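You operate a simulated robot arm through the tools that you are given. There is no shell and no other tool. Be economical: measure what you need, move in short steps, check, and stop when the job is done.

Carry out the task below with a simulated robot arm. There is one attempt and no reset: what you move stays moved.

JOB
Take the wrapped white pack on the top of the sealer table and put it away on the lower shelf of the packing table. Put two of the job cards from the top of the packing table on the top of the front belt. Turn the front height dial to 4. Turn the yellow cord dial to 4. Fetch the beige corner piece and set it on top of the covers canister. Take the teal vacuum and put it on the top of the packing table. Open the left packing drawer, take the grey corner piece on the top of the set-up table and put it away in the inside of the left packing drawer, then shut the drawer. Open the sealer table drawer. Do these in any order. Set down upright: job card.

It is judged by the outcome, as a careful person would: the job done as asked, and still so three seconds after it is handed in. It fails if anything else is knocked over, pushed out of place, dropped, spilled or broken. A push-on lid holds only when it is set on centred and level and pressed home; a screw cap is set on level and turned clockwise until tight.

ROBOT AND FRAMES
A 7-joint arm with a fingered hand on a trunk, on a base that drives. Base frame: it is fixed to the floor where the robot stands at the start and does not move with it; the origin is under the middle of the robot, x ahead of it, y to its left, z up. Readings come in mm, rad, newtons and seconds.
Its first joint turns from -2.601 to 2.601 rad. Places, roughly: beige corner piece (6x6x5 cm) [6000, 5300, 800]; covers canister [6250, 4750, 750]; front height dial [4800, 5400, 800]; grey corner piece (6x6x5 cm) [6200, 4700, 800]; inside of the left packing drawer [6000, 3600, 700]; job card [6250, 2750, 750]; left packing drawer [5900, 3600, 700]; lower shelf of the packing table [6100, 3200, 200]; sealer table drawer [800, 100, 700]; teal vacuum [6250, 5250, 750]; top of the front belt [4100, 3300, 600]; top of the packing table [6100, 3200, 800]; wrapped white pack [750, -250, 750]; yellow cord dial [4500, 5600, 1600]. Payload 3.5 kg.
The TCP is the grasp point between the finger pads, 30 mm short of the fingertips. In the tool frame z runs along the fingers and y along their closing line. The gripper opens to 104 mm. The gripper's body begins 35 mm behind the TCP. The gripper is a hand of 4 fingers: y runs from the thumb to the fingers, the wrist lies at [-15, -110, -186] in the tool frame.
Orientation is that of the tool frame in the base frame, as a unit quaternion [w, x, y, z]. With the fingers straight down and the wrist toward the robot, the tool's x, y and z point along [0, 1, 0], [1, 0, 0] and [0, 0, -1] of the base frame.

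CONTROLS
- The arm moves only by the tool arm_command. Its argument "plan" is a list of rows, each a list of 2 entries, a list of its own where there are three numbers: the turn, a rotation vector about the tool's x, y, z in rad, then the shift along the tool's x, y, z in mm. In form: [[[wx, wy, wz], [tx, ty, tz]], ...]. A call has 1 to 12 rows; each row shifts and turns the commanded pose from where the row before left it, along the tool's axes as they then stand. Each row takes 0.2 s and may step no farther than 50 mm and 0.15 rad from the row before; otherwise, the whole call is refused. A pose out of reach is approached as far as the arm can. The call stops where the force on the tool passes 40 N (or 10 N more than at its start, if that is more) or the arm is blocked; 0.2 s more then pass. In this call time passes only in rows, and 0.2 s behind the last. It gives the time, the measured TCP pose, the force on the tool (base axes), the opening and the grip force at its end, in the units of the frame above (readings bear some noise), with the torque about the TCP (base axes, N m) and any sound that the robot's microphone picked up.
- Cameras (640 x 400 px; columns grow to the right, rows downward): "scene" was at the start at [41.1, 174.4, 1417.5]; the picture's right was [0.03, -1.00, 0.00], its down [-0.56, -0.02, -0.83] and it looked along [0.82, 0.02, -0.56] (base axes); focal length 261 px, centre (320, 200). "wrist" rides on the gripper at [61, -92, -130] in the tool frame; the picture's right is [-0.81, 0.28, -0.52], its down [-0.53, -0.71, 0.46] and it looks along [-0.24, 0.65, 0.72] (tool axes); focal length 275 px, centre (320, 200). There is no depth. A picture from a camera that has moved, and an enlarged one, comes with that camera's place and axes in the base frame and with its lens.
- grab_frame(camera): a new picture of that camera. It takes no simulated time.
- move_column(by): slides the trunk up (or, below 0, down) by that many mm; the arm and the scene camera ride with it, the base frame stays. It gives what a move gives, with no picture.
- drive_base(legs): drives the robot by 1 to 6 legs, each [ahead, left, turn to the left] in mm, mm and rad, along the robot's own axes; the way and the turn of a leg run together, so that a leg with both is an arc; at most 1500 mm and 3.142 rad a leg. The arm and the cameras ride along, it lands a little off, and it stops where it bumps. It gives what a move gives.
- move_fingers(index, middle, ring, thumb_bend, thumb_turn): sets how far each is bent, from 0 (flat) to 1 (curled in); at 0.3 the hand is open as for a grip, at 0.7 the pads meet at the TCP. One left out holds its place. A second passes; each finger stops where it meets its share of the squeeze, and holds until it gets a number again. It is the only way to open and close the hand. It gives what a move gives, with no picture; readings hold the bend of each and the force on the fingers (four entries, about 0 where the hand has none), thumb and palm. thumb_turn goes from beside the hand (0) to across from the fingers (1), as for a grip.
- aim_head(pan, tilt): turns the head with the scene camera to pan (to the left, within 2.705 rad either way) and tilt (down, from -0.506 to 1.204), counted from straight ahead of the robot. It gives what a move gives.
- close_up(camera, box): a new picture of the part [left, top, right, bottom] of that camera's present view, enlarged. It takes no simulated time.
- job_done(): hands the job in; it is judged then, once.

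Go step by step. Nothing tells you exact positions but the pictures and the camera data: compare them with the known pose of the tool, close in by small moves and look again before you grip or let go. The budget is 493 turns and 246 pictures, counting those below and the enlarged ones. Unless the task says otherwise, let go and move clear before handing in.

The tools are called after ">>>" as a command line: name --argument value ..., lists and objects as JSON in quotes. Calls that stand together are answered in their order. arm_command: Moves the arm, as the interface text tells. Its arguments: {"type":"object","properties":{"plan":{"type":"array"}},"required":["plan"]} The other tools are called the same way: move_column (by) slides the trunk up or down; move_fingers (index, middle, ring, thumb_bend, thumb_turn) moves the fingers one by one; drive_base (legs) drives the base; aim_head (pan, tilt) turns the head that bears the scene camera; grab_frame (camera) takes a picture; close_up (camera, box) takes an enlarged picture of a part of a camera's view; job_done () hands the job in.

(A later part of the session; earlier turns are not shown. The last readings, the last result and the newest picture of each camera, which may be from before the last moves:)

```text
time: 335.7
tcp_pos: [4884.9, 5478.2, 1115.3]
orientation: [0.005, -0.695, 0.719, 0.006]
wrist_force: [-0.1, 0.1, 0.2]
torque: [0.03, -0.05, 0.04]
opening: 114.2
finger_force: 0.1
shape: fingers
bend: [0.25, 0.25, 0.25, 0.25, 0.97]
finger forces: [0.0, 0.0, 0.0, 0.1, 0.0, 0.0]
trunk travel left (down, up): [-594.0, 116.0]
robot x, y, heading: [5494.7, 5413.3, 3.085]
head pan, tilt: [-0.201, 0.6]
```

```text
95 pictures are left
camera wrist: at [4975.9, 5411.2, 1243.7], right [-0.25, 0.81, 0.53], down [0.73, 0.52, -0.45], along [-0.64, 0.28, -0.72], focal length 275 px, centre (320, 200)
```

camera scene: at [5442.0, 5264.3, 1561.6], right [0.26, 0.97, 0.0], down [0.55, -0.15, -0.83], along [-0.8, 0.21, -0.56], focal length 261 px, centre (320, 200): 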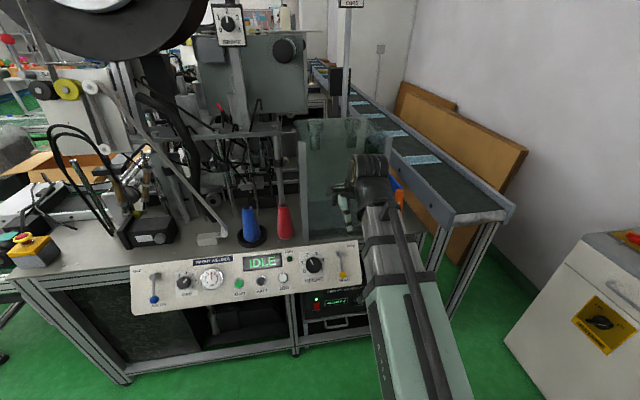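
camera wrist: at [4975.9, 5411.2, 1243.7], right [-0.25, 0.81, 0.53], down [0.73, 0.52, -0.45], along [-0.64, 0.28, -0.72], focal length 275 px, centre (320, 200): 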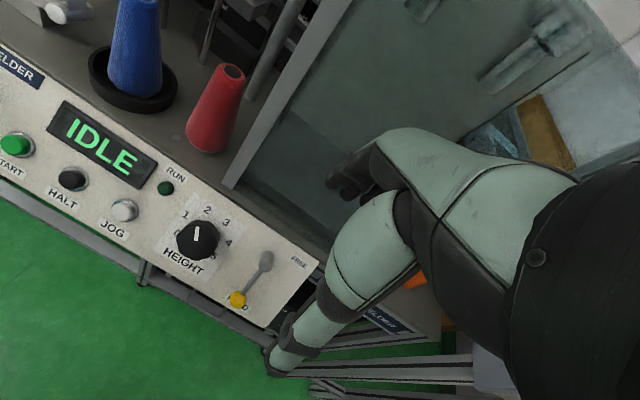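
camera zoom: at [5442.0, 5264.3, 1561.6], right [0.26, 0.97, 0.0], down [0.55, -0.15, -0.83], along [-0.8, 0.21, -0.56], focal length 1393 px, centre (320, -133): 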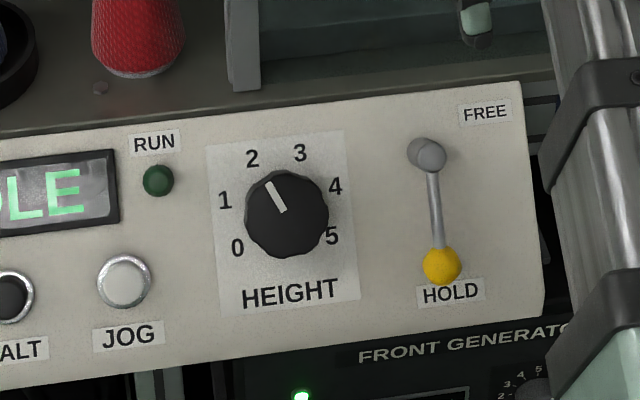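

The HEIGHT dial points at 2 on a 0–5 scale (~48° per step), so it needs about +97° clockwise. Dial face is at [4792,5410,810]; the panel faces about [0.82,-0.17,0.55]. I'll square up the robot first.

>>> drive_base --legs '[[0, 180, 0], [0, 0, -0.15]]'

>>> move_column --by -150

>>> arm_command --plan '[[[0, 0, 0], [0, 0, -40]], [[0, 0, 0], [0, 0, -40]], [[0, 0, 0], [0, 0, -40]], [[0, 0, 0], [0, 0, -30]]]'

>>> move_column --by -200

>>> arm_command --plan '[[[0, 0, 0], [0, 0, -40]], [[0, 0, 0], [0, 0, -40]], [[0, 0, 0], [0, 0, -40]], [[0, 0, 0], [0, 0, -40]], [[0, 0, 0], [0, 0, -40]]]'

>>> grab_frame --camera "scene"

```text
time: 337.8
tcp_pos: [4892.0, 5389.0, 1115.1]
orientation: [0.006, -0.641, 0.768, 0.006]
wrist_force: [-0.2, -0.6, 0.0]
torque: [0.0, 0.01, 0.02]
opening: 114.4
finger_force: 0.2
shape: fingers
bend: [0.25, 0.25, 0.25, 0.25, 0.97]
finger forces: [0.0, 0.0, 0.0, 0.0, 0.0, 0.0]
trunk travel left (down, up): [-594.0, 116.0]
robot x, y, heading: [5486.3, 5233.1, 2.937]
head pan, tilt: [-0.201, 0.6]
```

```text
time: 339.6
tcp_pos: [4892.7, 5390.2, 965.2]
orientation: [0.006, -0.64, 0.768, 0.006]
wrist_force: [0.7, -1.1, -0.1]
torque: [0.03, 0.0, 0.02]
opening: 114.6
finger_force: 0.0
shape: fingers
bend: [0.25, 0.25, 0.25, 0.25, 0.97]
finger forces: [0.0, 0.0, 0.0, 0.0, 0.1, 0.1]
trunk travel left (down, up): [-444.0, 266.0]
robot x, y, heading: [5483.9, 5235.6, 2.93]
head pan, tilt: [-0.201, 0.6]
```

```text
time: 340.6
tcp_pos: [4891.9, 5386.1, 1117.0]
orientation: [0.006, -0.641, 0.768, 0.006]
wrist_force: [-0.5, 0.4, -0.5]
torque: [0.0, 0.02, 0.01]
opening: 114.3
finger_force: 0.1
shape: fingers
bend: [0.25, 0.25, 0.25, 0.25, 0.97]
finger forces: [0.1, 0.0, 0.0, 0.0, 0.1, 0.1]
trunk travel left (down, up): [-444.0, 266.0]
robot x, y, heading: [5483.8, 5236.9, 2.935]
head pan, tilt: [-0.201, 0.6]
```

```text
time: 342.8
tcp_pos: [4890.0, 5386.6, 915.5]
orientation: [0.006, -0.64, 0.768, 0.006]
wrist_force: [-0.5, 0.1, 0.2]
torque: [0.01, 0.02, -0.01]
opening: 114.5
finger_force: 0.1
shape: fingers
bend: [0.25, 0.25, 0.25, 0.25, 0.97]
finger forces: [0.0, 0.0, 0.1, 0.0, 0.1, 0.1]
trunk travel left (down, up): [-244.0, 466.0]
robot x, y, heading: [5482.5, 5233.1, 2.933]
head pan, tilt: [-0.201, 0.6]
```

```text
time: 344.0
tcp_pos: [4873.5, 5391.1, 1100.3]
orientation: [0.007, -0.64, 0.769, 0.004]
wrist_force: [0.0, 0.0, -0.1]
torque: [0.02, -0.01, -0.01]
opening: 114.4
finger_force: 0.1
shape: fingers
bend: [0.25, 0.25, 0.25, 0.25, 0.97]
finger forces: [0.0, 0.1, 0.0, 0.0, 0.0, 0.0]
out of reach, approached as far as the arm can: row 5
trunk travel left (down, up): [-244.0, 466.0]
robot x, y, heading: [5485.4, 5234.2, 2.935]
head pan, tilt: [-0.201, 0.6]
```

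```text
94 pictures are left
camera scene: at [5410.4, 5095.9, 1211.5], right [0.4, 0.92, 0.0], down [0.52, -0.22, -0.83], along [-0.76, 0.33, -0.56], focal length 261 px, centre (320, 200)
```

scene: 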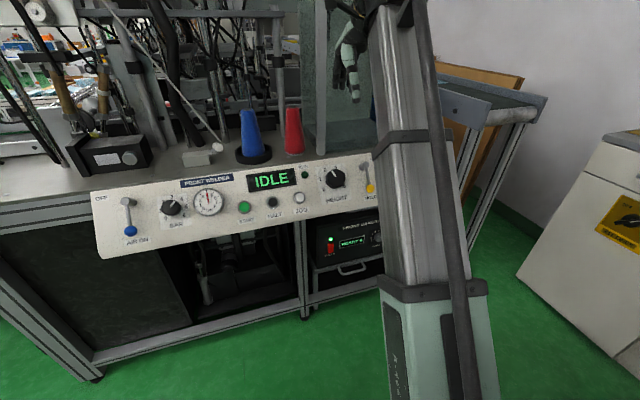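

>>> arm_command --plan '[[[-0.142, 0, 0], [0, 0, 0]], [[-0.142, 0, 0], [0, 0, 0]], [[-0.142, 0, 0], [0, 0, 0]], [[-0.142, 0, 0], [0, 0, 0]], [[-0.142, 0, 0], [0, 0, 0]], [[-0.142, 0, 0], [0, 0, 0]], [[-0.142, 0, 0], [0, 0, 0]]]'

>>> grab_frame --camera "wrist"

```text
time: 345.6
tcp_pos: [4867.8, 5388.9, 1095.0]
orientation: [-0.301, -0.565, 0.672, 0.372]
wrist_force: [-0.2, 0.9, 0.7]
torque: [0.0, 0.0, -0.02]
opening: 114.4
finger_force: 0.1
shape: fingers
bend: [0.25, 0.25, 0.25, 0.25, 0.97]
finger forces: [0.0, 0.0, 0.0, 0.0, 0.0, 0.1]
out of reach, approached as far as the arm can: row 1
trunk travel left (down, up): [-244.0, 466.0]
robot x, y, heading: [5484.5, 5234.1, 2.934]
head pan, tilt: [-0.201, 0.6]
```

```text
93 pictures are left
camera wrist: at [5013.6, 5300.7, 1085.8], right [0.43, 0.74, 0.52], down [0.1, 0.54, -0.84], along [-0.9, 0.41, 0.15], focal length 275 px, centre (320, 200)
```

wrist: 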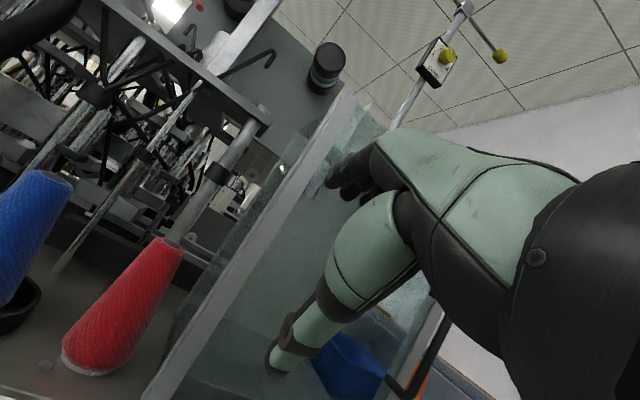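

>>> arm_command --plan '[[[0, 0, -0.1417], [0, 0, -15]], [[0, 0, -0.1417], [0, 0, -15]], [[0, 0, -0.1417], [0, 0, -10]], [[0, 0, -0.1417], [0, 0, 0]], [[0, 0, -0.1417], [0, 0, 0]], [[0, 0, -0.1417], [0, 0, 0]]]'

>>> grab_frame --camera "scene"

```text
time: 347.0
tcp_pos: [4899.5, 5382.8, 1116.8]
orientation: [0.12, 0.792, -0.379, -0.463]
wrist_force: [0.4, -0.7, -0.1]
torque: [0.0, 0.01, -0.03]
opening: 114.4
finger_force: 0.0
shape: fingers
bend: [0.25, 0.25, 0.25, 0.25, 0.97]
finger forces: [0.0, 0.0, 0.0, 0.1, 0.0, 0.0]
trunk travel left (down, up): [-244.0, 466.0]
robot x, y, heading: [5482.2, 5234.9, 2.94]
head pan, tilt: [-0.201, 0.6]
```

```text
92 pictures are left
camera scene: at [5410.3, 5095.9, 1211.5], right [0.4, 0.92, 0.0], down [0.52, -0.22, -0.83], along [-0.76, 0.33, -0.56], focal length 261 px, centre (320, 200)
```

scene: 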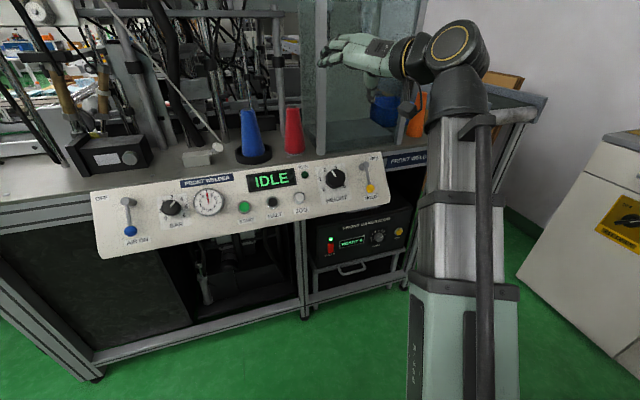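

>>> close_up --camera "scene" --box '[280, 140, 400, 230]'

```text
4.44 times, centred on (340, 185) of scene
camera zoom: at [5410.3, 5095.9, 1211.5], right [0.4, 0.92, 0.0], down [0.52, -0.22, -0.83], along [-0.76, 0.33, -0.56], focal length 1161 px, centre (231, 267)
```

zoom: 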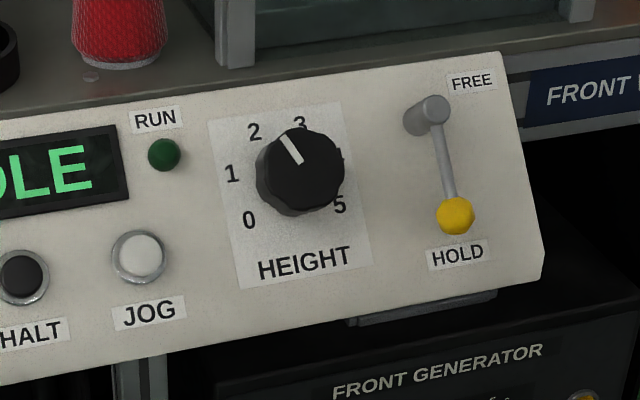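

>>> move_fingers --index 0.33 --middle 0.33 --ring 0.33 --thumb_bend 0.33

>>> arm_command --plan '[[[0, 0, 0], [23.7, -21.8, 27.8]], [[0, 0, 0], [23.7, -21.8, 27.8]], [[0, 0, 0], [23.7, -21.8, 27.8]], [[0, 0, 0], [23.7, -21.8, 27.8]], [[0, 0, 0], [23.7, -21.8, 27.8]], [[0, 0, 0], [23.7, -21.8, 27.8]]]'

>>> grab_frame --camera "scene"

>>> grab_frame --camera "wrist"

```text
time: 348.0
tcp_pos: [4902.3, 5383.1, 1116.5]
orientation: [0.12, 0.792, -0.38, -0.463]
wrist_force: [-0.2, 0.3, 0.5]
torque: [0.02, 0.0, 0.03]
opening: 96.3
finger_force: 0.1
shape: fingers
bend: [0.33, 0.33, 0.33, 0.33, 0.98]
finger forces: [0.1, 0.0, 0.1, 0.0, 0.0, 0.0]
trunk travel left (down, up): [-244.0, 466.0]
robot x, y, heading: [5483.7, 5232.7, 2.935]
head pan, tilt: [-0.201, 0.6]
```

```text
time: 349.4
tcp_pos: [4866.8, 5398.5, 862.8]
orientation: [0.121, 0.792, -0.38, -0.463]
wrist_force: [0.5, -0.2, 0.1]
torque: [0.01, 0.01, 0.0]
opening: 96.4
finger_force: 0.0
shape: fingers
bend: [0.33, 0.33, 0.33, 0.33, 0.98]
finger forces: [0.1, 0.0, 0.0, 0.0, 0.1, 0.0]
trunk travel left (down, up): [-244.0, 466.0]
robot x, y, heading: [5481.9, 5236.0, 2.934]
head pan, tilt: [-0.201, 0.6]
```

```text
90 pictures are left
camera scene: at [5410.4, 5095.9, 1211.6], right [0.4, 0.92, 0.0], down [0.52, -0.22, -0.83], along [-0.76, 0.33, -0.56], focal length 261 px, centre (320, 200)
```

scene: 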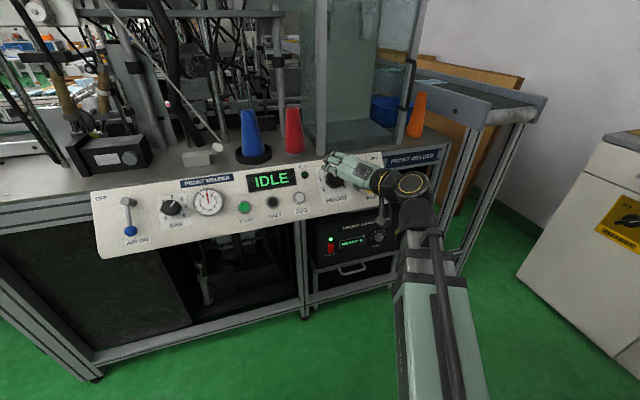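

```text
89 pictures are left
camera wrist: at [5037.5, 5397.0, 845.0], right [0.06, 0.31, 0.95], down [-0.18, 0.94, -0.29], along [-0.98, -0.15, 0.11], focal length 275 px, centre (320, 200)
```

wrist: 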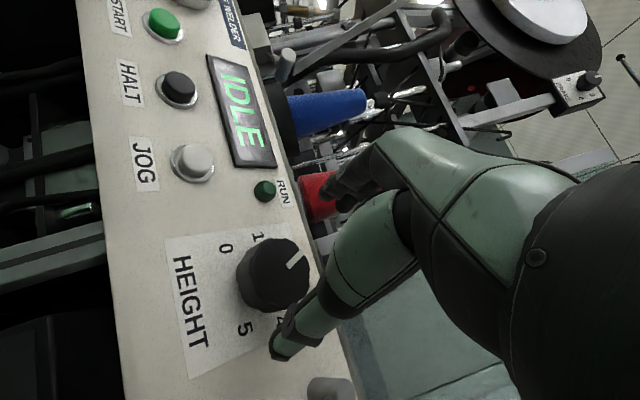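

>>> arm_command --plan '[[[0, 0, 0], [-4, 3, 17]], [[0, 0, 0], [0, 0, 20]], [[0, 0, 0], [0, 0, 20]]]'

>>> grab_frame --camera "wrist"

>>> close_up --camera "scene" --box '[280, 140, 400, 230]'

```text
time: 350.2
tcp_pos: [4818.9, 5410.3, 838.1]
orientation: [0.119, 0.792, -0.38, -0.463]
wrist_force: [0.0, 0.5, 0.0]
torque: [-0.01, 0.02, 0.0]
opening: 96.3
finger_force: 0.1
shape: fingers
bend: [0.33, 0.33, 0.33, 0.33, 0.98]
finger forces: [0.0, 0.1, 0.0, 0.0, 0.0, 0.1]
trunk travel left (down, up): [-244.0, 466.0]
robot x, y, heading: [5485.5, 5236.4, 2.935]
head pan, tilt: [-0.201, 0.6]
```

```text
88 pictures are left
camera wrist: at [4988.6, 5407.5, 819.4], right [0.06, 0.31, 0.95], down [-0.18, 0.94, -0.29], along [-0.98, -0.15, 0.11], focal length 275 px, centre (320, 200)
```

wrist: 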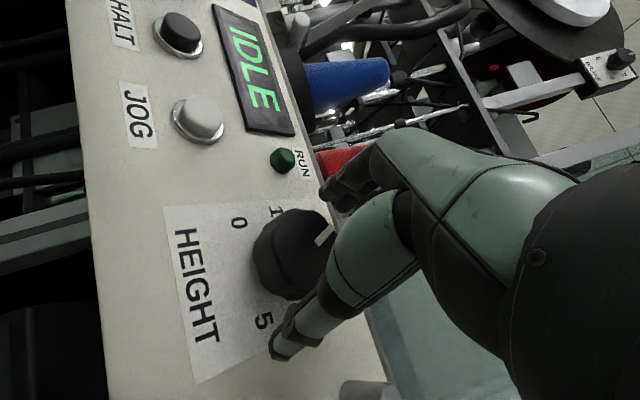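

```text
4.44 times, centred on (340, 185) of scene
camera zoom: at [5410.4, 5095.9, 1211.6], right [0.4, 0.92, 0.0], down [0.52, -0.22, -0.83], along [-0.76, 0.33, -0.56], focal length 1161 px, centre (231, 267)
```

zoom: 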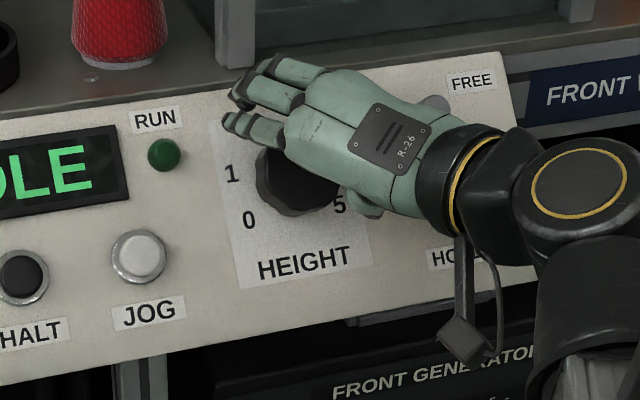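

>>> arm_command --plan '[[[0, 0, 0], [0, 0, 10]], [[0, 0, 0], [0, 0, 9]]]'

>>> move_fingers --index 0.65 --middle 0.65 --ring 0.65 --thumb_bend 0.65

>>> close_up --camera "scene" --box '[280, 140, 400, 230]'

```text
time: 350.8
tcp_pos: [4802.5, 5411.9, 827.5]
orientation: [0.12, 0.792, -0.38, -0.463]
wrist_force: [1.1, 0.2, 0.5]
torque: [-0.03, 0.01, 0.03]
opening: 96.1
finger_force: 0.0
shape: fingers
bend: [0.33, 0.33, 0.33, 0.33, 0.98]
finger forces: [0.0, 0.0, 0.0, 0.0, 0.0, 0.1]
trunk travel left (down, up): [-244.0, 466.0]
robot x, y, heading: [5485.3, 5231.7, 2.937]
head pan, tilt: [-0.201, 0.6]
```

```text
time: 351.8
tcp_pos: [4803.0, 5411.5, 827.2]
orientation: [0.12, 0.792, -0.38, -0.462]
wrist_force: [-2.0, 3.0, -2.8]
torque: [-0.04, 0.1, 0.05]
opening: 50.8
finger_force: 15.8
shape: fingers
bend: [0.51, 0.6, 0.65, 0.52, 1.0]
finger forces: [9.8, 4.3, 0.1, 0.0, 16.6, 0.1]
trunk travel left (down, up): [-244.0, 466.0]
robot x, y, heading: [5485.0, 5233.8, 2.939]
head pan, tilt: [-0.201, 0.6]
```

```text
4.44 times, centred on (340, 185) of scene
camera zoom: at [5409.9, 5096.2, 1211.5], right [0.4, 0.92, 0.0], down [0.52, -0.22, -0.82], along [-0.76, 0.33, -0.57], focal length 1161 px, centre (231, 267)
```

zoom: 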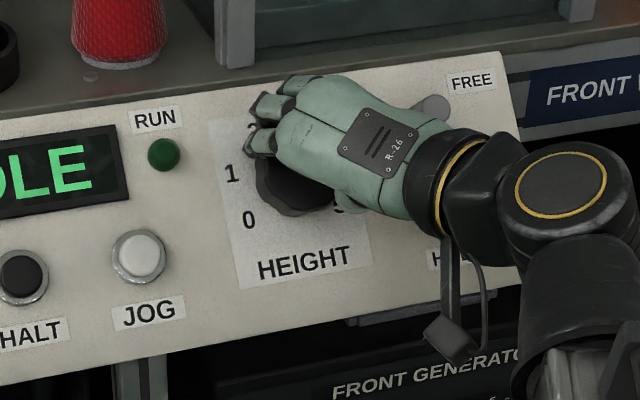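

Gripped. Turn clockwise about the tool axis by 1.69 rad.

>>> arm_command --plan '[[[0, 0, 0.1408], [0, 0, 0]], [[0, 0, 0.1408], [0, 0, 0]], [[0, 0, 0.1408], [0, 0, 0]], [[0, 0, 0.1408], [0, 0, 0]], [[0, 0, 0.1408], [0, 0, 0]], [[0, 0, 0.1408], [0, 0, 0]]]'

>>> grab_frame --camera "wrist"

>>> close_up --camera "scene" --box '[280, 140, 400, 230]'

```text
time: 353.2
tcp_pos: [4804.1, 5413.0, 825.5]
orientation: [-0.3, -0.566, 0.671, 0.373]
wrist_force: [8.0, 18.0, -6.8]
torque: [0.26, -0.17, 0.16]
opening: 49.0
finger_force: 17.3
shape: fingers
bend: [0.55, 0.62, 0.65, 0.52, 1.0]
finger forces: [6.0, 4.3, 0.1, 0.0, 24.0, 0.0]
trunk travel left (down, up): [-244.0, 466.0]
robot x, y, heading: [5489.7, 5235.7, 2.929]
head pan, tilt: [-0.201, 0.6]
```

```text
85 pictures are left
camera wrist: at [4948.9, 5324.8, 818.0], right [0.43, 0.73, 0.53], down [0.1, 0.54, -0.84], along [-0.9, 0.41, 0.15], focal length 275 px, centre (320, 200)
```

wrist: 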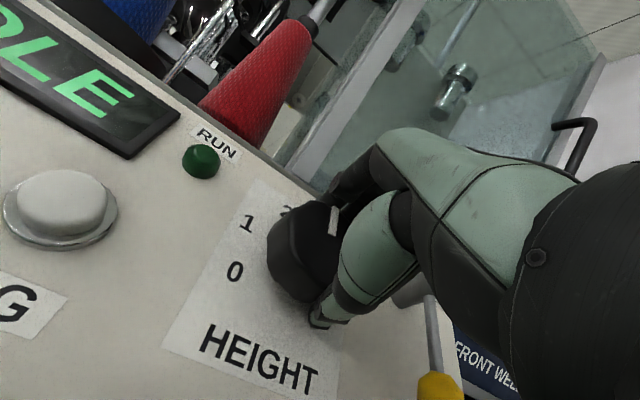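

```text
4.44 times, centred on (340, 185) of scene
camera zoom: at [5410.4, 5097.6, 1211.6], right [0.4, 0.92, 0.0], down [0.52, -0.23, -0.82], along [-0.76, 0.33, -0.57], focal length 1161 px, centre (231, 267)
```

zoom: 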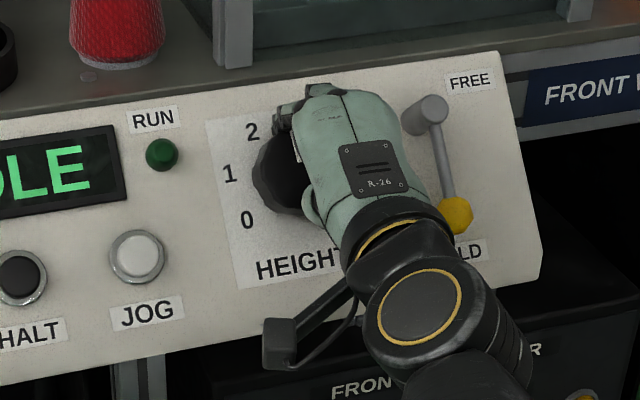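

>>> move_fingers --index 0.33 --middle 0.33 --ring 0.33 --thumb_bend 0.33

>>> arm_command --plan '[[[0, 0, 0], [0, 0, -40]], [[0, 0, 0], [0, 0, -40]]]'

>>> grab_frame --camera "wrist"

>>> close_up --camera "scene" --box '[280, 140, 400, 230]'

```text
time: 354.2
tcp_pos: [4801.9, 5412.6, 827.0]
orientation: [-0.3, -0.567, 0.671, 0.373]
wrist_force: [0.5, -1.1, 0.1]
torque: [-0.03, -0.03, 0.01]
opening: 95.2
finger_force: 0.6
shape: fingers
bend: [0.33, 0.33, 0.33, 0.33, 0.98]
finger forces: [0.1, 0.0, 0.0, 0.1, 0.9, 0.0]
trunk travel left (down, up): [-244.0, 466.0]
robot x, y, heading: [5485.6, 5231.0, 2.934]
head pan, tilt: [-0.201, 0.6]
```

```text
time: 354.8
tcp_pos: [4856.1, 5402.2, 875.1]
orientation: [-0.3, -0.568, 0.671, 0.372]
wrist_force: [-1.0, 1.1, -0.2]
torque: [0.0, 0.02, -0.04]
opening: 95.7
finger_force: 0.0
shape: fingers
bend: [0.33, 0.33, 0.33, 0.33, 0.98]
finger forces: [0.0, 0.1, 0.1, 0.0, 0.0, 0.1]
out of reach, approached as far as the arm can: row 2
trunk travel left (down, up): [-244.0, 466.0]
robot x, y, heading: [5486.4, 5234.3, 2.937]
head pan, tilt: [-0.201, 0.6]
```

```text
83 pictures are left
camera wrist: at [5001.6, 5314.1, 867.0], right [0.42, 0.74, 0.53], down [0.1, 0.54, -0.83], along [-0.9, 0.41, 0.15], focal length 275 px, centre (320, 200)
```

wrist: 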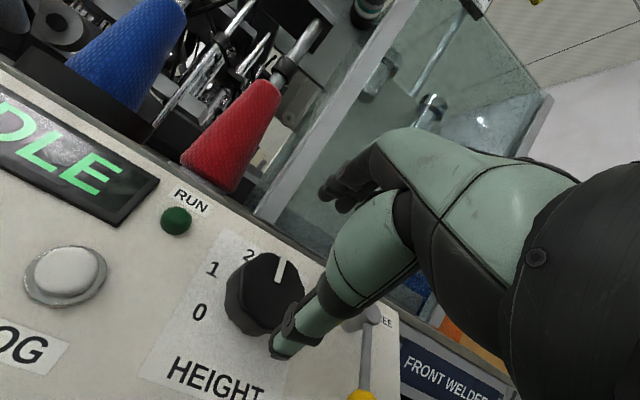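

```text
4.44 times, centred on (340, 185) of scene
camera zoom: at [5410.2, 5096.0, 1211.5], right [0.4, 0.92, 0.0], down [0.52, -0.22, -0.83], along [-0.76, 0.33, -0.56], focal length 1161 px, centre (231, 267)
```

zoom: 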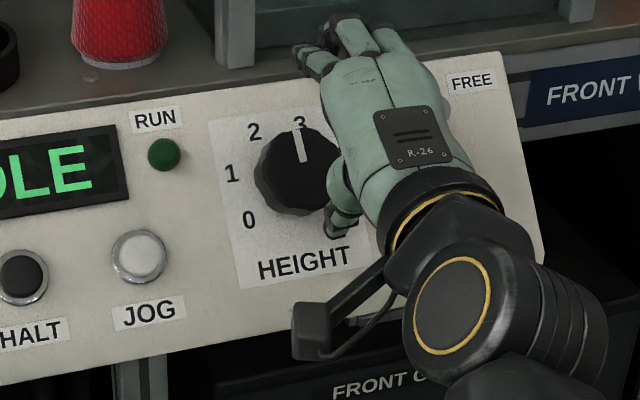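

The dial moved to about 2.6 (some slip). I re-roll the hand back, regrip with all fingers and turn further.

>>> arm_command --plan '[[[0, 0, -0.14], [0, 0, 0]], [[0, 0, -0.14], [0, 0, 0]], [[0, 0, -0.14], [0, 0, 0]], [[0, 0, -0.14], [0, 0, 0]], [[0, 0, -0.14], [0, 0, 0]]]'

```text
time: 356.0
tcp_pos: [4855.4, 5402.7, 873.2]
orientation: [0.153, 0.763, -0.434, -0.453]
wrist_force: [-0.6, 0.1, -0.3]
torque: [-0.03, 0.01, 0.01]
opening: 95.5
finger_force: 0.0
shape: fingers
bend: [0.33, 0.33, 0.33, 0.33, 0.98]
finger forces: [0.1, 0.0, 0.0, 0.0, 0.0, 0.0]
trunk travel left (down, up): [-244.0, 466.0]
robot x, y, heading: [5485.8, 5237.5, 2.933]
head pan, tilt: [-0.201, 0.6]
```

>>> arm_command --plan '[[[0, 0, 0], [7, -7, 25]], [[0, 0, 0], [0, 0, 25]], [[0, 0, 0], [0, 0, 23]]]'

>>> move_fingers --index 0.8 --middle 0.85 --ring 0.85 --thumb_bend 0.75

>>> arm_command --plan '[[[0, 0, 0.14], [0, 0, 0]], [[0, 0, 0.14], [0, 0, 0]], [[0, 0, 0.14], [0, 0, 0]], [[0, 0, 0.14], [0, 0, 0]], [[0, 0, 0.14], [0, 0, 0]], [[0, 0, 0.14], [0, 0, 0]]]'

>>> grab_frame --camera "wrist"

```text
time: 356.8
tcp_pos: [4799.9, 5412.6, 824.3]
orientation: [0.153, 0.763, -0.436, -0.453]
wrist_force: [0.0, 0.6, 0.5]
torque: [-0.01, -0.03, -0.01]
opening: 95.6
finger_force: 0.2
shape: fingers
bend: [0.33, 0.33, 0.33, 0.33, 0.98]
finger forces: [0.0, 0.1, 0.0, 0.0, 0.1, 0.0]
trunk travel left (down, up): [-244.0, 466.0]
robot x, y, heading: [5485.4, 5232.4, 2.93]
head pan, tilt: [-0.201, 0.6]
```

```text
time: 357.8
tcp_pos: [4801.1, 5413.0, 826.2]
orientation: [0.153, 0.762, -0.436, -0.454]
wrist_force: [10.8, 5.7, 11.5]
torque: [0.19, -0.69, -0.58]
opening: 49.4
finger_force: 32.3
shape: fingers
bend: [0.51, 0.62, 0.85, 0.54, 1.0]
finger forces: [13.6, 9.6, 3.5, 0.0, 38.3, 0.0]
trunk travel left (down, up): [-244.0, 466.0]
robot x, y, heading: [5487.5, 5236.3, 2.934]
head pan, tilt: [-0.201, 0.6]
```

```text
time: 359.2
tcp_pos: [4801.2, 5416.8, 824.7]
orientation: [-0.316, -0.529, 0.702, 0.357]
wrist_force: [17.2, 30.1, -7.0]
torque: [0.45, -0.32, 0.1]
opening: 41.9
finger_force: 34.9
shape: fingers
bend: [0.54, 0.64, 0.85, 0.61, 1.0]
finger forces: [7.5, 8.0, 16.0, 0.1, 38.6, 0.1]
trunk travel left (down, up): [-244.0, 466.0]
robot x, y, heading: [5486.2, 5236.2, 2.938]
head pan, tilt: [-0.201, 0.6]
```

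```text
81 pictures are left
camera wrist: at [4941.8, 5319.0, 822.5], right [0.48, 0.75, 0.46], down [0.12, 0.46, -0.88], along [-0.87, 0.47, 0.13], focal length 275 px, centre (320, 200)
```

wrist: 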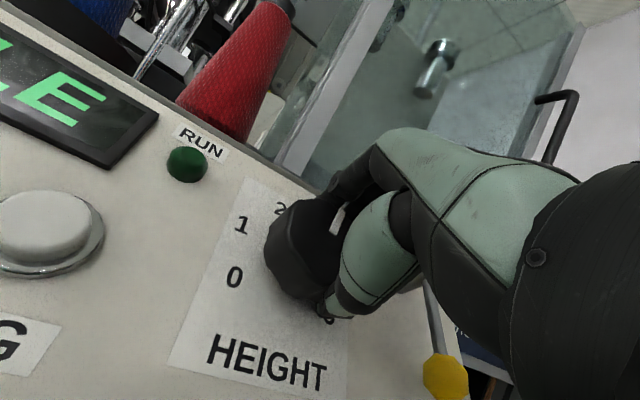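

>>> move_fingers --index 0.33 --middle 0.33 --ring 0.33 --thumb_bend 0.33

>>> arm_command --plan '[[[0, 0, 0], [0, 0, -40]], [[0, 0, 0], [0, 0, -25]]]'

>>> grab_frame --camera "wrist"

>>> close_up --camera "scene" --box '[300, 150, 380, 210]'

```text
time: 360.2
tcp_pos: [4802.3, 5416.9, 827.4]
orientation: [-0.319, -0.529, 0.701, 0.357]
wrist_force: [31.4, 27.0, 13.8]
torque: [-0.2, -1.0, 0.06]
opening: 95.4
finger_force: 27.1
shape: fingers
bend: [0.33, 0.33, 0.88, 0.33, 0.99]
finger forces: [0.0, 0.0, 35.2, 0.0, 19.5, 0.1]
trunk travel left (down, up): [-244.0, 466.0]
robot x, y, heading: [5483.2, 5235.3, 2.936]
head pan, tilt: [-0.201, 0.6]
```

```text
time: 360.8
tcp_pos: [4847.8, 5403.9, 862.3]
orientation: [-0.324, -0.518, 0.709, 0.351]
wrist_force: [0.2, 0.9, -0.2]
torque: [-0.03, 0.02, -0.01]
opening: 95.4
finger_force: 0.2
shape: fingers
bend: [0.33, 0.33, 0.33, 0.33, 0.98]
finger forces: [0.0, 0.0, 0.0, 0.0, 0.0, 0.1]
out of reach, approached as far as the arm can: row 2
trunk travel left (down, up): [-244.0, 466.0]
robot x, y, heading: [5480.7, 5232.8, 2.936]
head pan, tilt: [-0.201, 0.6]
```

```text
80 pictures are left
camera wrist: at [4986.7, 5303.4, 862.3], right [0.49, 0.76, 0.43], down [0.12, 0.43, -0.89], along [-0.86, 0.49, 0.12], focal length 275 px, centre (320, 200)
```

wrist: 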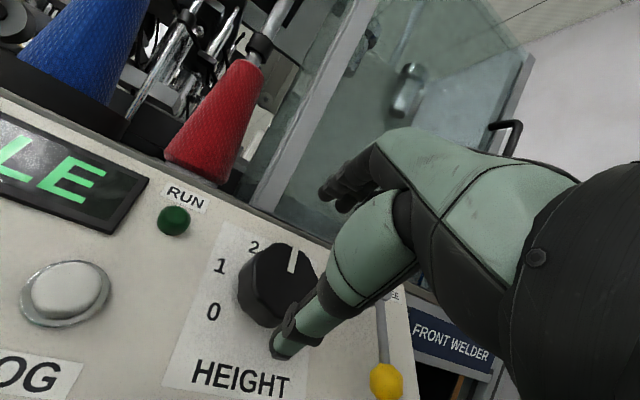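

```text
6.67 times, centred on (340, 180) of scene
camera zoom: at [5410.0, 5095.6, 1211.5], right [0.4, 0.92, 0.0], down [0.52, -0.22, -0.83], along [-0.76, 0.33, -0.56], focal length 1741 px, centre (187, 333)
```

zoom: 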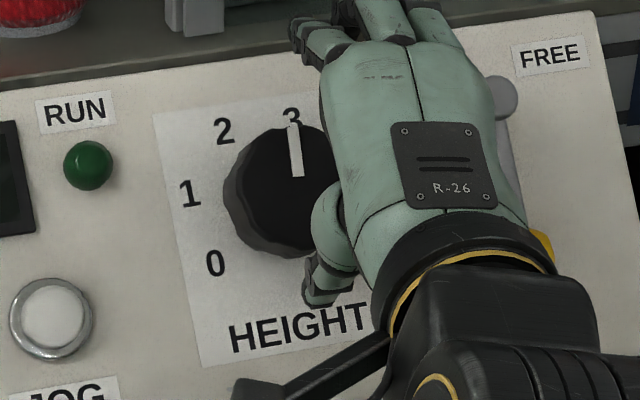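

The dial is still near 2.6. I'll use a pure index–thumb pinch on its centre line (middle and ring lifted away), rolled back first.

>>> arm_command --plan '[[[0, 0, -0.143], [0, 0, 0]], [[0, 0, -0.143], [0, 0, 0]], [[0, 0, -0.143], [0, 0, 0]], [[0, 0, -0.143], [0, 0, 0]], [[0, 0, -0.143], [0, 0, 0]], [[0, 0, -0.143], [0, 0, 0]], [[0, 0, -0.143], [0, 0, 0]]]'

>>> move_fingers --index 0.35 --middle 0.1 --ring 0.1 --thumb_bend 0.35

>>> grab_frame --camera "wrist"

```text
time: 362.4
tcp_pos: [4849.6, 5404.1, 864.6]
orientation: [0.116, 0.795, -0.373, -0.464]
wrist_force: [0.9, 0.9, -0.4]
torque: [-0.01, 0.0, -0.01]
opening: 95.4
finger_force: 0.1
shape: fingers
bend: [0.33, 0.33, 0.33, 0.33, 0.98]
finger forces: [0.0, 0.1, 0.0, 0.0, 0.0, 0.0]
trunk travel left (down, up): [-244.0, 466.0]
robot x, y, heading: [5483.8, 5235.0, 2.933]
head pan, tilt: [-0.201, 0.6]
```

```text
time: 363.4
tcp_pos: [4850.2, 5405.2, 863.5]
orientation: [0.117, 0.795, -0.374, -0.464]
wrist_force: [-0.6, 0.2, 0.9]
torque: [0.0, 0.0, -0.04]
opening: 91.1
finger_force: 0.1
shape: fingers
bend: [0.35, 0.1, 0.1, 0.35, 0.98]
finger forces: [0.0, 0.1, 0.0, 0.0, 0.0, 0.0]
trunk travel left (down, up): [-244.0, 466.0]
robot x, y, heading: [5487.7, 5238.0, 2.937]
head pan, tilt: [-0.201, 0.6]
```

```text
78 pictures are left
camera wrist: at [5020.1, 5404.2, 844.4], right [0.06, 0.29, 0.95], down [-0.18, 0.94, -0.28], along [-0.98, -0.16, 0.11], focal length 275 px, centre (320, 200)
```

wrist: 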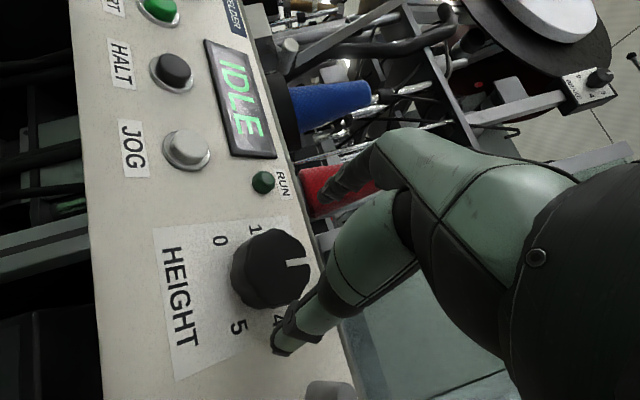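

>>> arm_command --plan '[[[0, 0, 0], [4, 0, 22]], [[0, 0, 0], [0, 0, 22]], [[0, 0, 0], [0, 0, 19]]]'

>>> move_fingers --index 0.75 --thumb_bend 0.75

>>> arm_command --plan '[[[0, 0, 0.1], [0, 0, 0]], [[0, 0, 0.1], [0, 0, 0]], [[0, 0, 0.1], [0, 0, 0]]]'

>>> grab_frame --camera "wrist"

```text
time: 364.2
tcp_pos: [4798.2, 5411.1, 826.9]
orientation: [0.117, 0.795, -0.373, -0.463]
wrist_force: [0.5, 0.5, 0.2]
torque: [0.02, 0.0, -0.02]
opening: 91.3
finger_force: 0.0
shape: fingers
bend: [0.35, 0.1, 0.1, 0.35, 0.98]
finger forces: [0.0, 0.0, 0.0, 0.1, 0.0, 0.0]
trunk travel left (down, up): [-244.0, 466.0]
robot x, y, heading: [5485.7, 5235.2, 2.932]
head pan, tilt: [-0.201, 0.6]
```

```text
time: 365.2
tcp_pos: [4800.4, 5413.2, 826.0]
orientation: [0.117, 0.795, -0.374, -0.464]
wrist_force: [22.6, 18.5, 0.0]
torque: [-0.5, 0.75, 0.98]
opening: 53.0
finger_force: 27.2
shape: fingers
bend: [0.49, 0.1, 0.1, 0.56, 1.0]
finger forces: [27.9, 0.1, 0.0, 0.1, 27.2, 0.1]
trunk travel left (down, up): [-244.0, 466.0]
robot x, y, heading: [5486.2, 5233.8, 2.931]
head pan, tilt: [-0.201, 0.6]
```

```text
time: 366.0
tcp_pos: [4799.9, 5412.3, 826.8]
orientation: [0.184, 0.728, -0.49, -0.442]
wrist_force: [22.3, 20.6, -4.7]
torque: [-0.05, 0.44, 0.93]
opening: 49.2
finger_force: 25.8
shape: fingers
bend: [0.53, 0.1, 0.1, 0.56, 1.0]
finger forces: [19.7, 0.1, 0.1, 0.1, 32.9, 0.0]
trunk travel left (down, up): [-244.0, 466.0]
robot x, y, heading: [5484.2, 5234.2, 2.937]
head pan, tilt: [-0.201, 0.6]
```

```text
77 pictures are left
camera wrist: at [4966.0, 5380.3, 804.4], right [0.17, 0.5, 0.85], down [-0.05, 0.86, -0.5], along [-0.98, 0.04, 0.17], focal length 275 px, centre (320, 200)
```

wrist: 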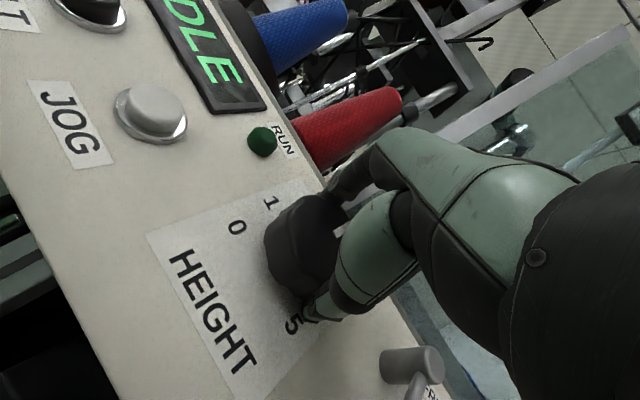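

>>> arm_command --plan '[[[0, 0, 0.14], [0, 0, -1]], [[0, 0, 0.14], [0, 0, -1]], [[0, 0, 0.14], [0, 0, 0]], [[0, 0, 0.14], [0, 0, 0]], [[0, 0, 0.14], [0, 0, 0]]]'

>>> grab_frame --camera "wrist"

>>> close_up --camera "scene" --box '[300, 150, 380, 210]'

```text
time: 367.2
tcp_pos: [4800.8, 5413.6, 825.6]
orientation: [-0.315, -0.532, 0.702, 0.354]
wrist_force: [15.5, 30.4, -18.0]
torque: [0.32, 0.05, 0.31]
opening: 43.1
finger_force: 19.8
shape: fingers
bend: [0.56, 0.1, 0.1, 0.59, 1.0]
finger forces: [4.3, 0.1, 0.0, 0.0, 35.0, 0.1]
trunk travel left (down, up): [-244.0, 466.0]
robot x, y, heading: [5485.6, 5234.4, 2.935]
head pan, tilt: [-0.201, 0.6]
```

```text
76 pictures are left
camera wrist: at [4940.9, 5316.3, 822.9], right [0.47, 0.75, 0.46], down [0.12, 0.46, -0.88], along [-0.87, 0.47, 0.12], focal length 275 px, centre (320, 200)
```

wrist: 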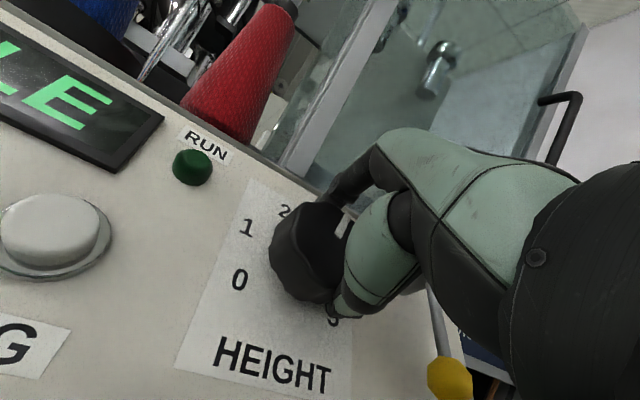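

```text
6.67 times, centred on (340, 180) of scene
camera zoom: at [5410.1, 5098.6, 1211.7], right [0.4, 0.92, 0.0], down [0.52, -0.23, -0.82], along [-0.76, 0.33, -0.57], focal length 1741 px, centre (187, 333)
```

zoom: 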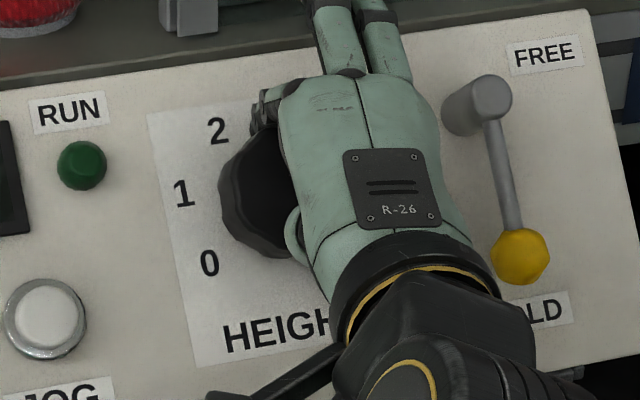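

Now at about 3. The side force says the knob's axis is ~5 mm further to +y, so I shift, roll back in place with fingers open, regrip and turn again.

>>> move_fingers --index 0.33 --thumb_bend 0.33

>>> arm_command --plan '[[[0, 0, 0], [-5, -3, 0]], [[0, 0, -0.14], [0, 0, 0]], [[0, 0, -0.14], [0, 0, 0]], [[0, 0, -0.14], [0, 0, 0]], [[0, 0, -0.14], [0, 0, 0]], [[0, 0, -0.14], [0, 0, 0]], [[0, 0, -0.14], [0, 0, 0]], [[0, 0, -0.14], [0, 0, 0]]]'

>>> move_fingers --index 0.75 --thumb_bend 0.75

>>> arm_command --plan '[[[0, 0, 0.14], [0, 0, 0]], [[0, 0, 0.14], [0, 0, 0]], [[0, 0, 0.14], [0, 0, 0]], [[0, 0, 0.14], [0, 0, 0]], [[0, 0, 0.14], [0, 0, 0]], [[0, 0, 0.14], [0, 0, 0]], [[0, 0, 0.14], [0, 0, 0]]]'

>>> grab_frame --camera "wrist"

```text
time: 368.2
tcp_pos: [4801.0, 5411.5, 828.7]
orientation: [-0.317, -0.53, 0.701, 0.357]
wrist_force: [12.1, -1.6, 19.4]
torque: [-0.23, -0.95, 0.08]
opening: 93.3
finger_force: 11.1
shape: fingers
bend: [0.33, 0.1, 0.1, 0.35, 0.99]
finger forces: [0.0, 0.1, 0.1, 0.0, 21.7, 0.0]
trunk travel left (down, up): [-244.0, 466.0]
robot x, y, heading: [5487.4, 5236.2, 2.934]
head pan, tilt: [-0.201, 0.6]
```

```text
time: 370.0
tcp_pos: [4802.0, 5415.9, 823.2]
orientation: [0.13, 0.783, -0.403, -0.455]
wrist_force: [0.2, -0.6, -0.1]
torque: [0.01, 0.03, 0.01]
opening: 96.0
finger_force: 0.0
shape: fingers
bend: [0.33, 0.1, 0.1, 0.33, 0.98]
finger forces: [0.0, 0.0, 0.1, 0.1, 0.0, 0.0]
out of reach, approached as far as the arm can: row 2
trunk travel left (down, up): [-244.0, 466.0]
robot x, y, heading: [5487.3, 5233.5, 2.934]
head pan, tilt: [-0.201, 0.6]
```

```text
time: 371.0
tcp_pos: [4804.0, 5415.8, 824.0]
orientation: [0.131, 0.783, -0.403, -0.455]
wrist_force: [8.9, 7.7, 3.0]
torque: [0.3, -0.69, -0.56]
opening: 48.9
finger_force: 22.7
shape: fingers
bend: [0.43, 0.1, 0.1, 0.6, 0.98]
finger forces: [11.7, 0.0, 0.0, 0.1, 34.0, 0.0]
trunk travel left (down, up): [-244.0, 466.0]
robot x, y, heading: [5486.0, 5237.0, 2.938]
head pan, tilt: [-0.201, 0.6]
```

```text
time: 372.6
tcp_pos: [4804.4, 5416.7, 822.1]
orientation: [-0.315, -0.524, 0.711, 0.348]
wrist_force: [15.1, 19.8, -7.0]
torque: [0.46, -0.38, 0.03]
opening: 43.0
finger_force: 19.8
shape: fingers
bend: [0.48, 0.1, 0.1, 0.6, 1.0]
finger forces: [5.9, 0.1, 0.1, 0.0, 34.5, 0.0]
out of reach, approached as far as the arm can: row 7
trunk travel left (down, up): [-244.0, 466.0]
robot x, y, heading: [5485.1, 5235.1, 2.929]
head pan, tilt: [-0.201, 0.6]
```

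```text
74 pictures are left
camera wrist: at [4942.9, 5317.8, 823.3], right [0.48, 0.75, 0.45], down [0.14, 0.44, -0.89], along [-0.87, 0.49, 0.11], focal length 275 px, centre (320, 200)
```

wrist: 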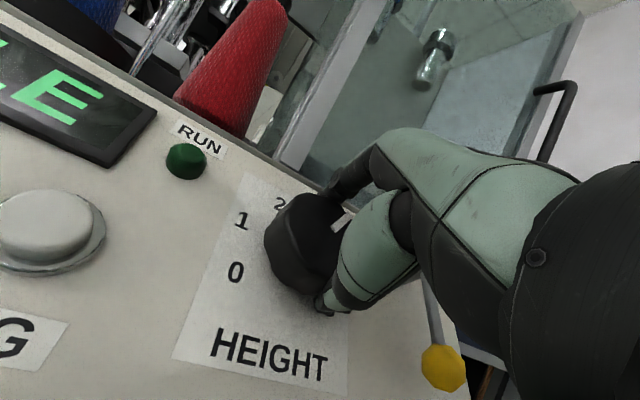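

About 3.3 now. Recentre and repeat.

>>> move_fingers --index 0.33 --thumb_bend 0.33

>>> arm_command --plan '[[[0, 0, 0], [4, 4, 0]], [[0, 0, -0.14], [0, 0, 0]], [[0, 0, -0.14], [0, 0, 0]], [[0, 0, -0.14], [0, 0, 0]], [[0, 0, -0.14], [0, 0, 0]], [[0, 0, -0.14], [0, 0, 0]], [[0, 0, -0.14], [0, 0, 0]], [[0, 0, -0.14], [0, 0, 0]], [[0, 0, -0.14], [0, 0, 0]]]'

>>> move_fingers --index 0.85 --thumb_bend 0.75

>>> arm_command --plan '[[[0, 0, 0.14], [0, 0, 0]], [[0, 0, 0.14], [0, 0, 0]], [[0, 0, 0.14], [0, 0, 0]], [[0, 0, 0.14], [0, 0, 0]], [[0, 0, 0.14], [0, 0, 0]], [[0, 0, 0.14], [0, 0, 0]], [[0, 0, 0.14], [0, 0, 0]], [[0, 0, 0.14], [0, 0, 0]]]'

>>> grab_frame --camera "wrist"

```text
time: 373.6
tcp_pos: [4804.2, 5414.6, 823.8]
orientation: [-0.317, -0.523, 0.71, 0.349]
wrist_force: [12.2, -0.2, 18.4]
torque: [-0.19, -1.0, 0.05]
opening: 93.2
finger_force: 10.5
shape: fingers
bend: [0.33, 0.1, 0.1, 0.34, 1.0]
finger forces: [0.1, 0.2, 0.1, 0.1, 21.1, 0.0]
trunk travel left (down, up): [-244.0, 466.0]
robot x, y, heading: [5482.5, 5233.2, 2.937]
head pan, tilt: [-0.201, 0.6]
```

```text
time: 375.6
tcp_pos: [4800.9, 5412.1, 827.1]
orientation: [0.083, 0.822, -0.323, -0.462]
wrist_force: [-0.6, 0.5, 0.1]
torque: [0.05, 0.01, -0.02]
opening: 96.0
finger_force: 0.1
shape: fingers
bend: [0.33, 0.1, 0.1, 0.33, 0.98]
finger forces: [0.0, 0.0, 0.0, 0.0, 0.0, 0.1]
trunk travel left (down, up): [-244.0, 466.0]
robot x, y, heading: [5485.0, 5231.9, 2.933]
head pan, tilt: [-0.201, 0.6]
```

```text
time: 376.6
tcp_pos: [4801.0, 5415.5, 829.1]
orientation: [0.084, 0.821, -0.324, -0.463]
wrist_force: [14.1, 15.1, 2.1]
torque: [-0.3, 0.42, 0.52]
opening: 50.2
finger_force: 23.9
shape: fingers
bend: [0.49, 0.1, 0.1, 0.57, 0.97]
finger forces: [22.5, 0.1, 0.0, 0.0, 25.4, 0.0]
trunk travel left (down, up): [-244.0, 466.0]
robot x, y, heading: [5485.6, 5234.9, 2.938]
head pan, tilt: [-0.201, 0.6]
```

```text
time: 378.4
tcp_pos: [4800.8, 5414.8, 826.3]
orientation: [-0.309, -0.534, 0.704, 0.351]
wrist_force: [20.3, 27.9, -16.6]
torque: [0.44, -0.29, 0.29]
opening: 44.2
finger_force: 22.5
shape: fingers
bend: [0.56, 0.1, 0.1, 0.57, 1.0]
finger forces: [4.2, 0.0, 0.0, 0.0, 40.2, 0.0]
trunk travel left (down, up): [-244.0, 466.0]
robot x, y, heading: [5483.2, 5235.1, 2.932]
head pan, tilt: [-0.201, 0.6]
```

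```text
73 pictures are left
camera wrist: at [4941.5, 5317.3, 826.7], right [0.46, 0.75, 0.47], down [0.14, 0.46, -0.88], along [-0.87, 0.47, 0.11], focal length 275 px, centre (320, 200)
```

wrist: 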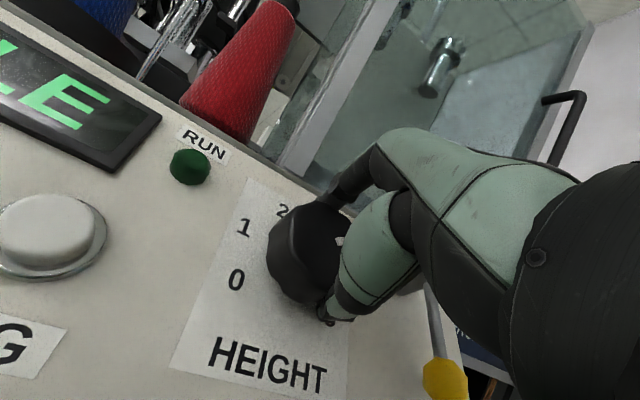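

>>> move_fingers --index 0.3 --thumb_bend 0.3

>>> arm_command --plan '[[[0, 0, -0.14], [0, 0, 0]], [[0, 0, -0.14], [0, 0, 0]], [[0, 0, -0.14], [0, 0, 0]], [[0, 0, -0.14], [0, 0, 0]], [[0, 0, -0.14], [0, 0, -20]], [[0, 0, -0.14], [0, 0, -25]], [[0, 0, -0.14], [0, 0, -25]]]'

>>> grab_frame --camera "wrist"

>>> close_up --camera "scene" --box '[300, 150, 380, 210]'

```text
time: 379.4
tcp_pos: [4799.3, 5413.2, 826.7]
orientation: [-0.311, -0.534, 0.704, 0.35]
wrist_force: [0.3, -0.1, 0.4]
torque: [-0.02, -0.01, 0.0]
opening: 103.1
finger_force: 0.1
shape: fingers
bend: [0.3, 0.1, 0.1, 0.3, 0.98]
finger forces: [0.1, 0.0, 0.1, 0.0, 0.1, 0.1]
trunk travel left (down, up): [-244.0, 466.0]
robot x, y, heading: [5482.8, 5233.9, 2.937]
head pan, tilt: [-0.201, 0.6]
```

```text
time: 381.0
tcp_pos: [4857.0, 5402.0, 866.8]
orientation: [0.114, 0.797, -0.38, -0.455]
wrist_force: [-0.8, 0.4, 0.3]
torque: [-0.01, 0.0, -0.02]
opening: 103.1
finger_force: 0.0
shape: fingers
bend: [0.3, 0.1, 0.1, 0.3, 0.98]
finger forces: [0.0, 0.1, 0.0, 0.0, 0.0, 0.0]
trunk travel left (down, up): [-244.0, 466.0]
robot x, y, heading: [5483.2, 5232.0, 2.935]
head pan, tilt: [-0.201, 0.6]
```

```text
72 pictures are left
camera wrist: at [5027.8, 5400.4, 851.4], right [0.04, 0.3, 0.95], down [-0.17, 0.94, -0.29], along [-0.98, -0.15, 0.09], focal length 275 px, centre (320, 200)
```

wrist: 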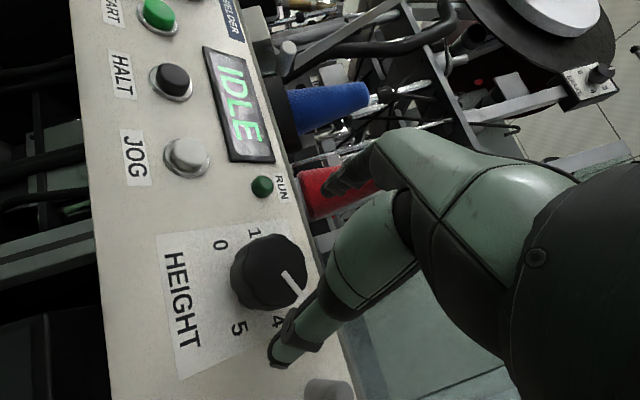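

```text
6.67 times, centred on (340, 180) of scene
camera zoom: at [5410.2, 5095.9, 1211.5], right [0.4, 0.92, 0.0], down [0.52, -0.22, -0.83], along [-0.76, 0.33, -0.56], focal length 1741 px, centre (187, 333)
```

zoom: 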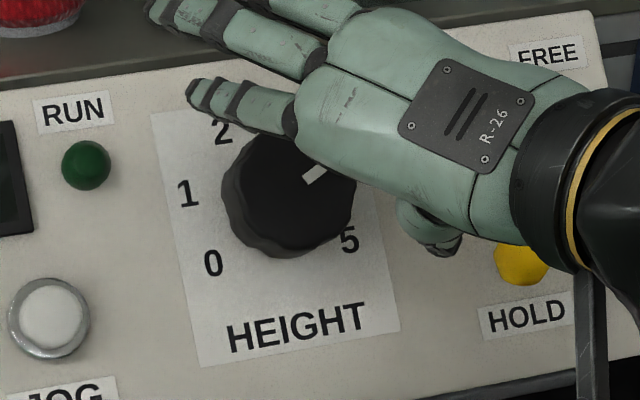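

>>> arm_command --plan '[[[0, 0, 0], [-45, 0, -10]], [[0, 0, 0], [-45, 0, -10]], [[0, 0, 0], [-45, 0, -10]]]'

>>> close_up --camera "scene" --box '[300, 150, 380, 210]'

```text
time: 381.8
tcp_pos: [4841.2, 5492.8, 971.3]
orientation: [0.115, 0.797, -0.38, -0.454]
wrist_force: [0.2, 0.1, -0.8]
torque: [-0.01, 0.01, 0.02]
opening: 103.1
finger_force: 0.1
shape: fingers
bend: [0.3, 0.1, 0.1, 0.3, 0.98]
finger forces: [0.0, 0.0, 0.1, 0.0, 0.1, 0.1]
trunk travel left (down, up): [-244.0, 466.0]
robot x, y, heading: [5485.1, 5237.2, 2.933]
head pan, tilt: [-0.201, 0.6]
```

```text
6.67 times, centred on (340, 180) of scene
camera zoom: at [5410.3, 5095.8, 1211.5], right [0.4, 0.92, 0.0], down [0.52, -0.22, -0.83], along [-0.76, 0.33, -0.56], focal length 1741 px, centre (187, 333)
```

zoom: 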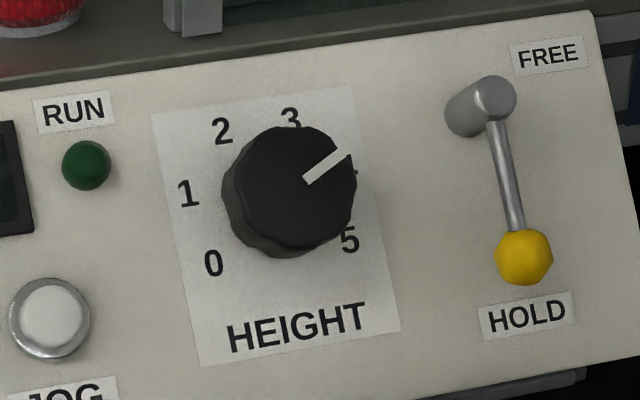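

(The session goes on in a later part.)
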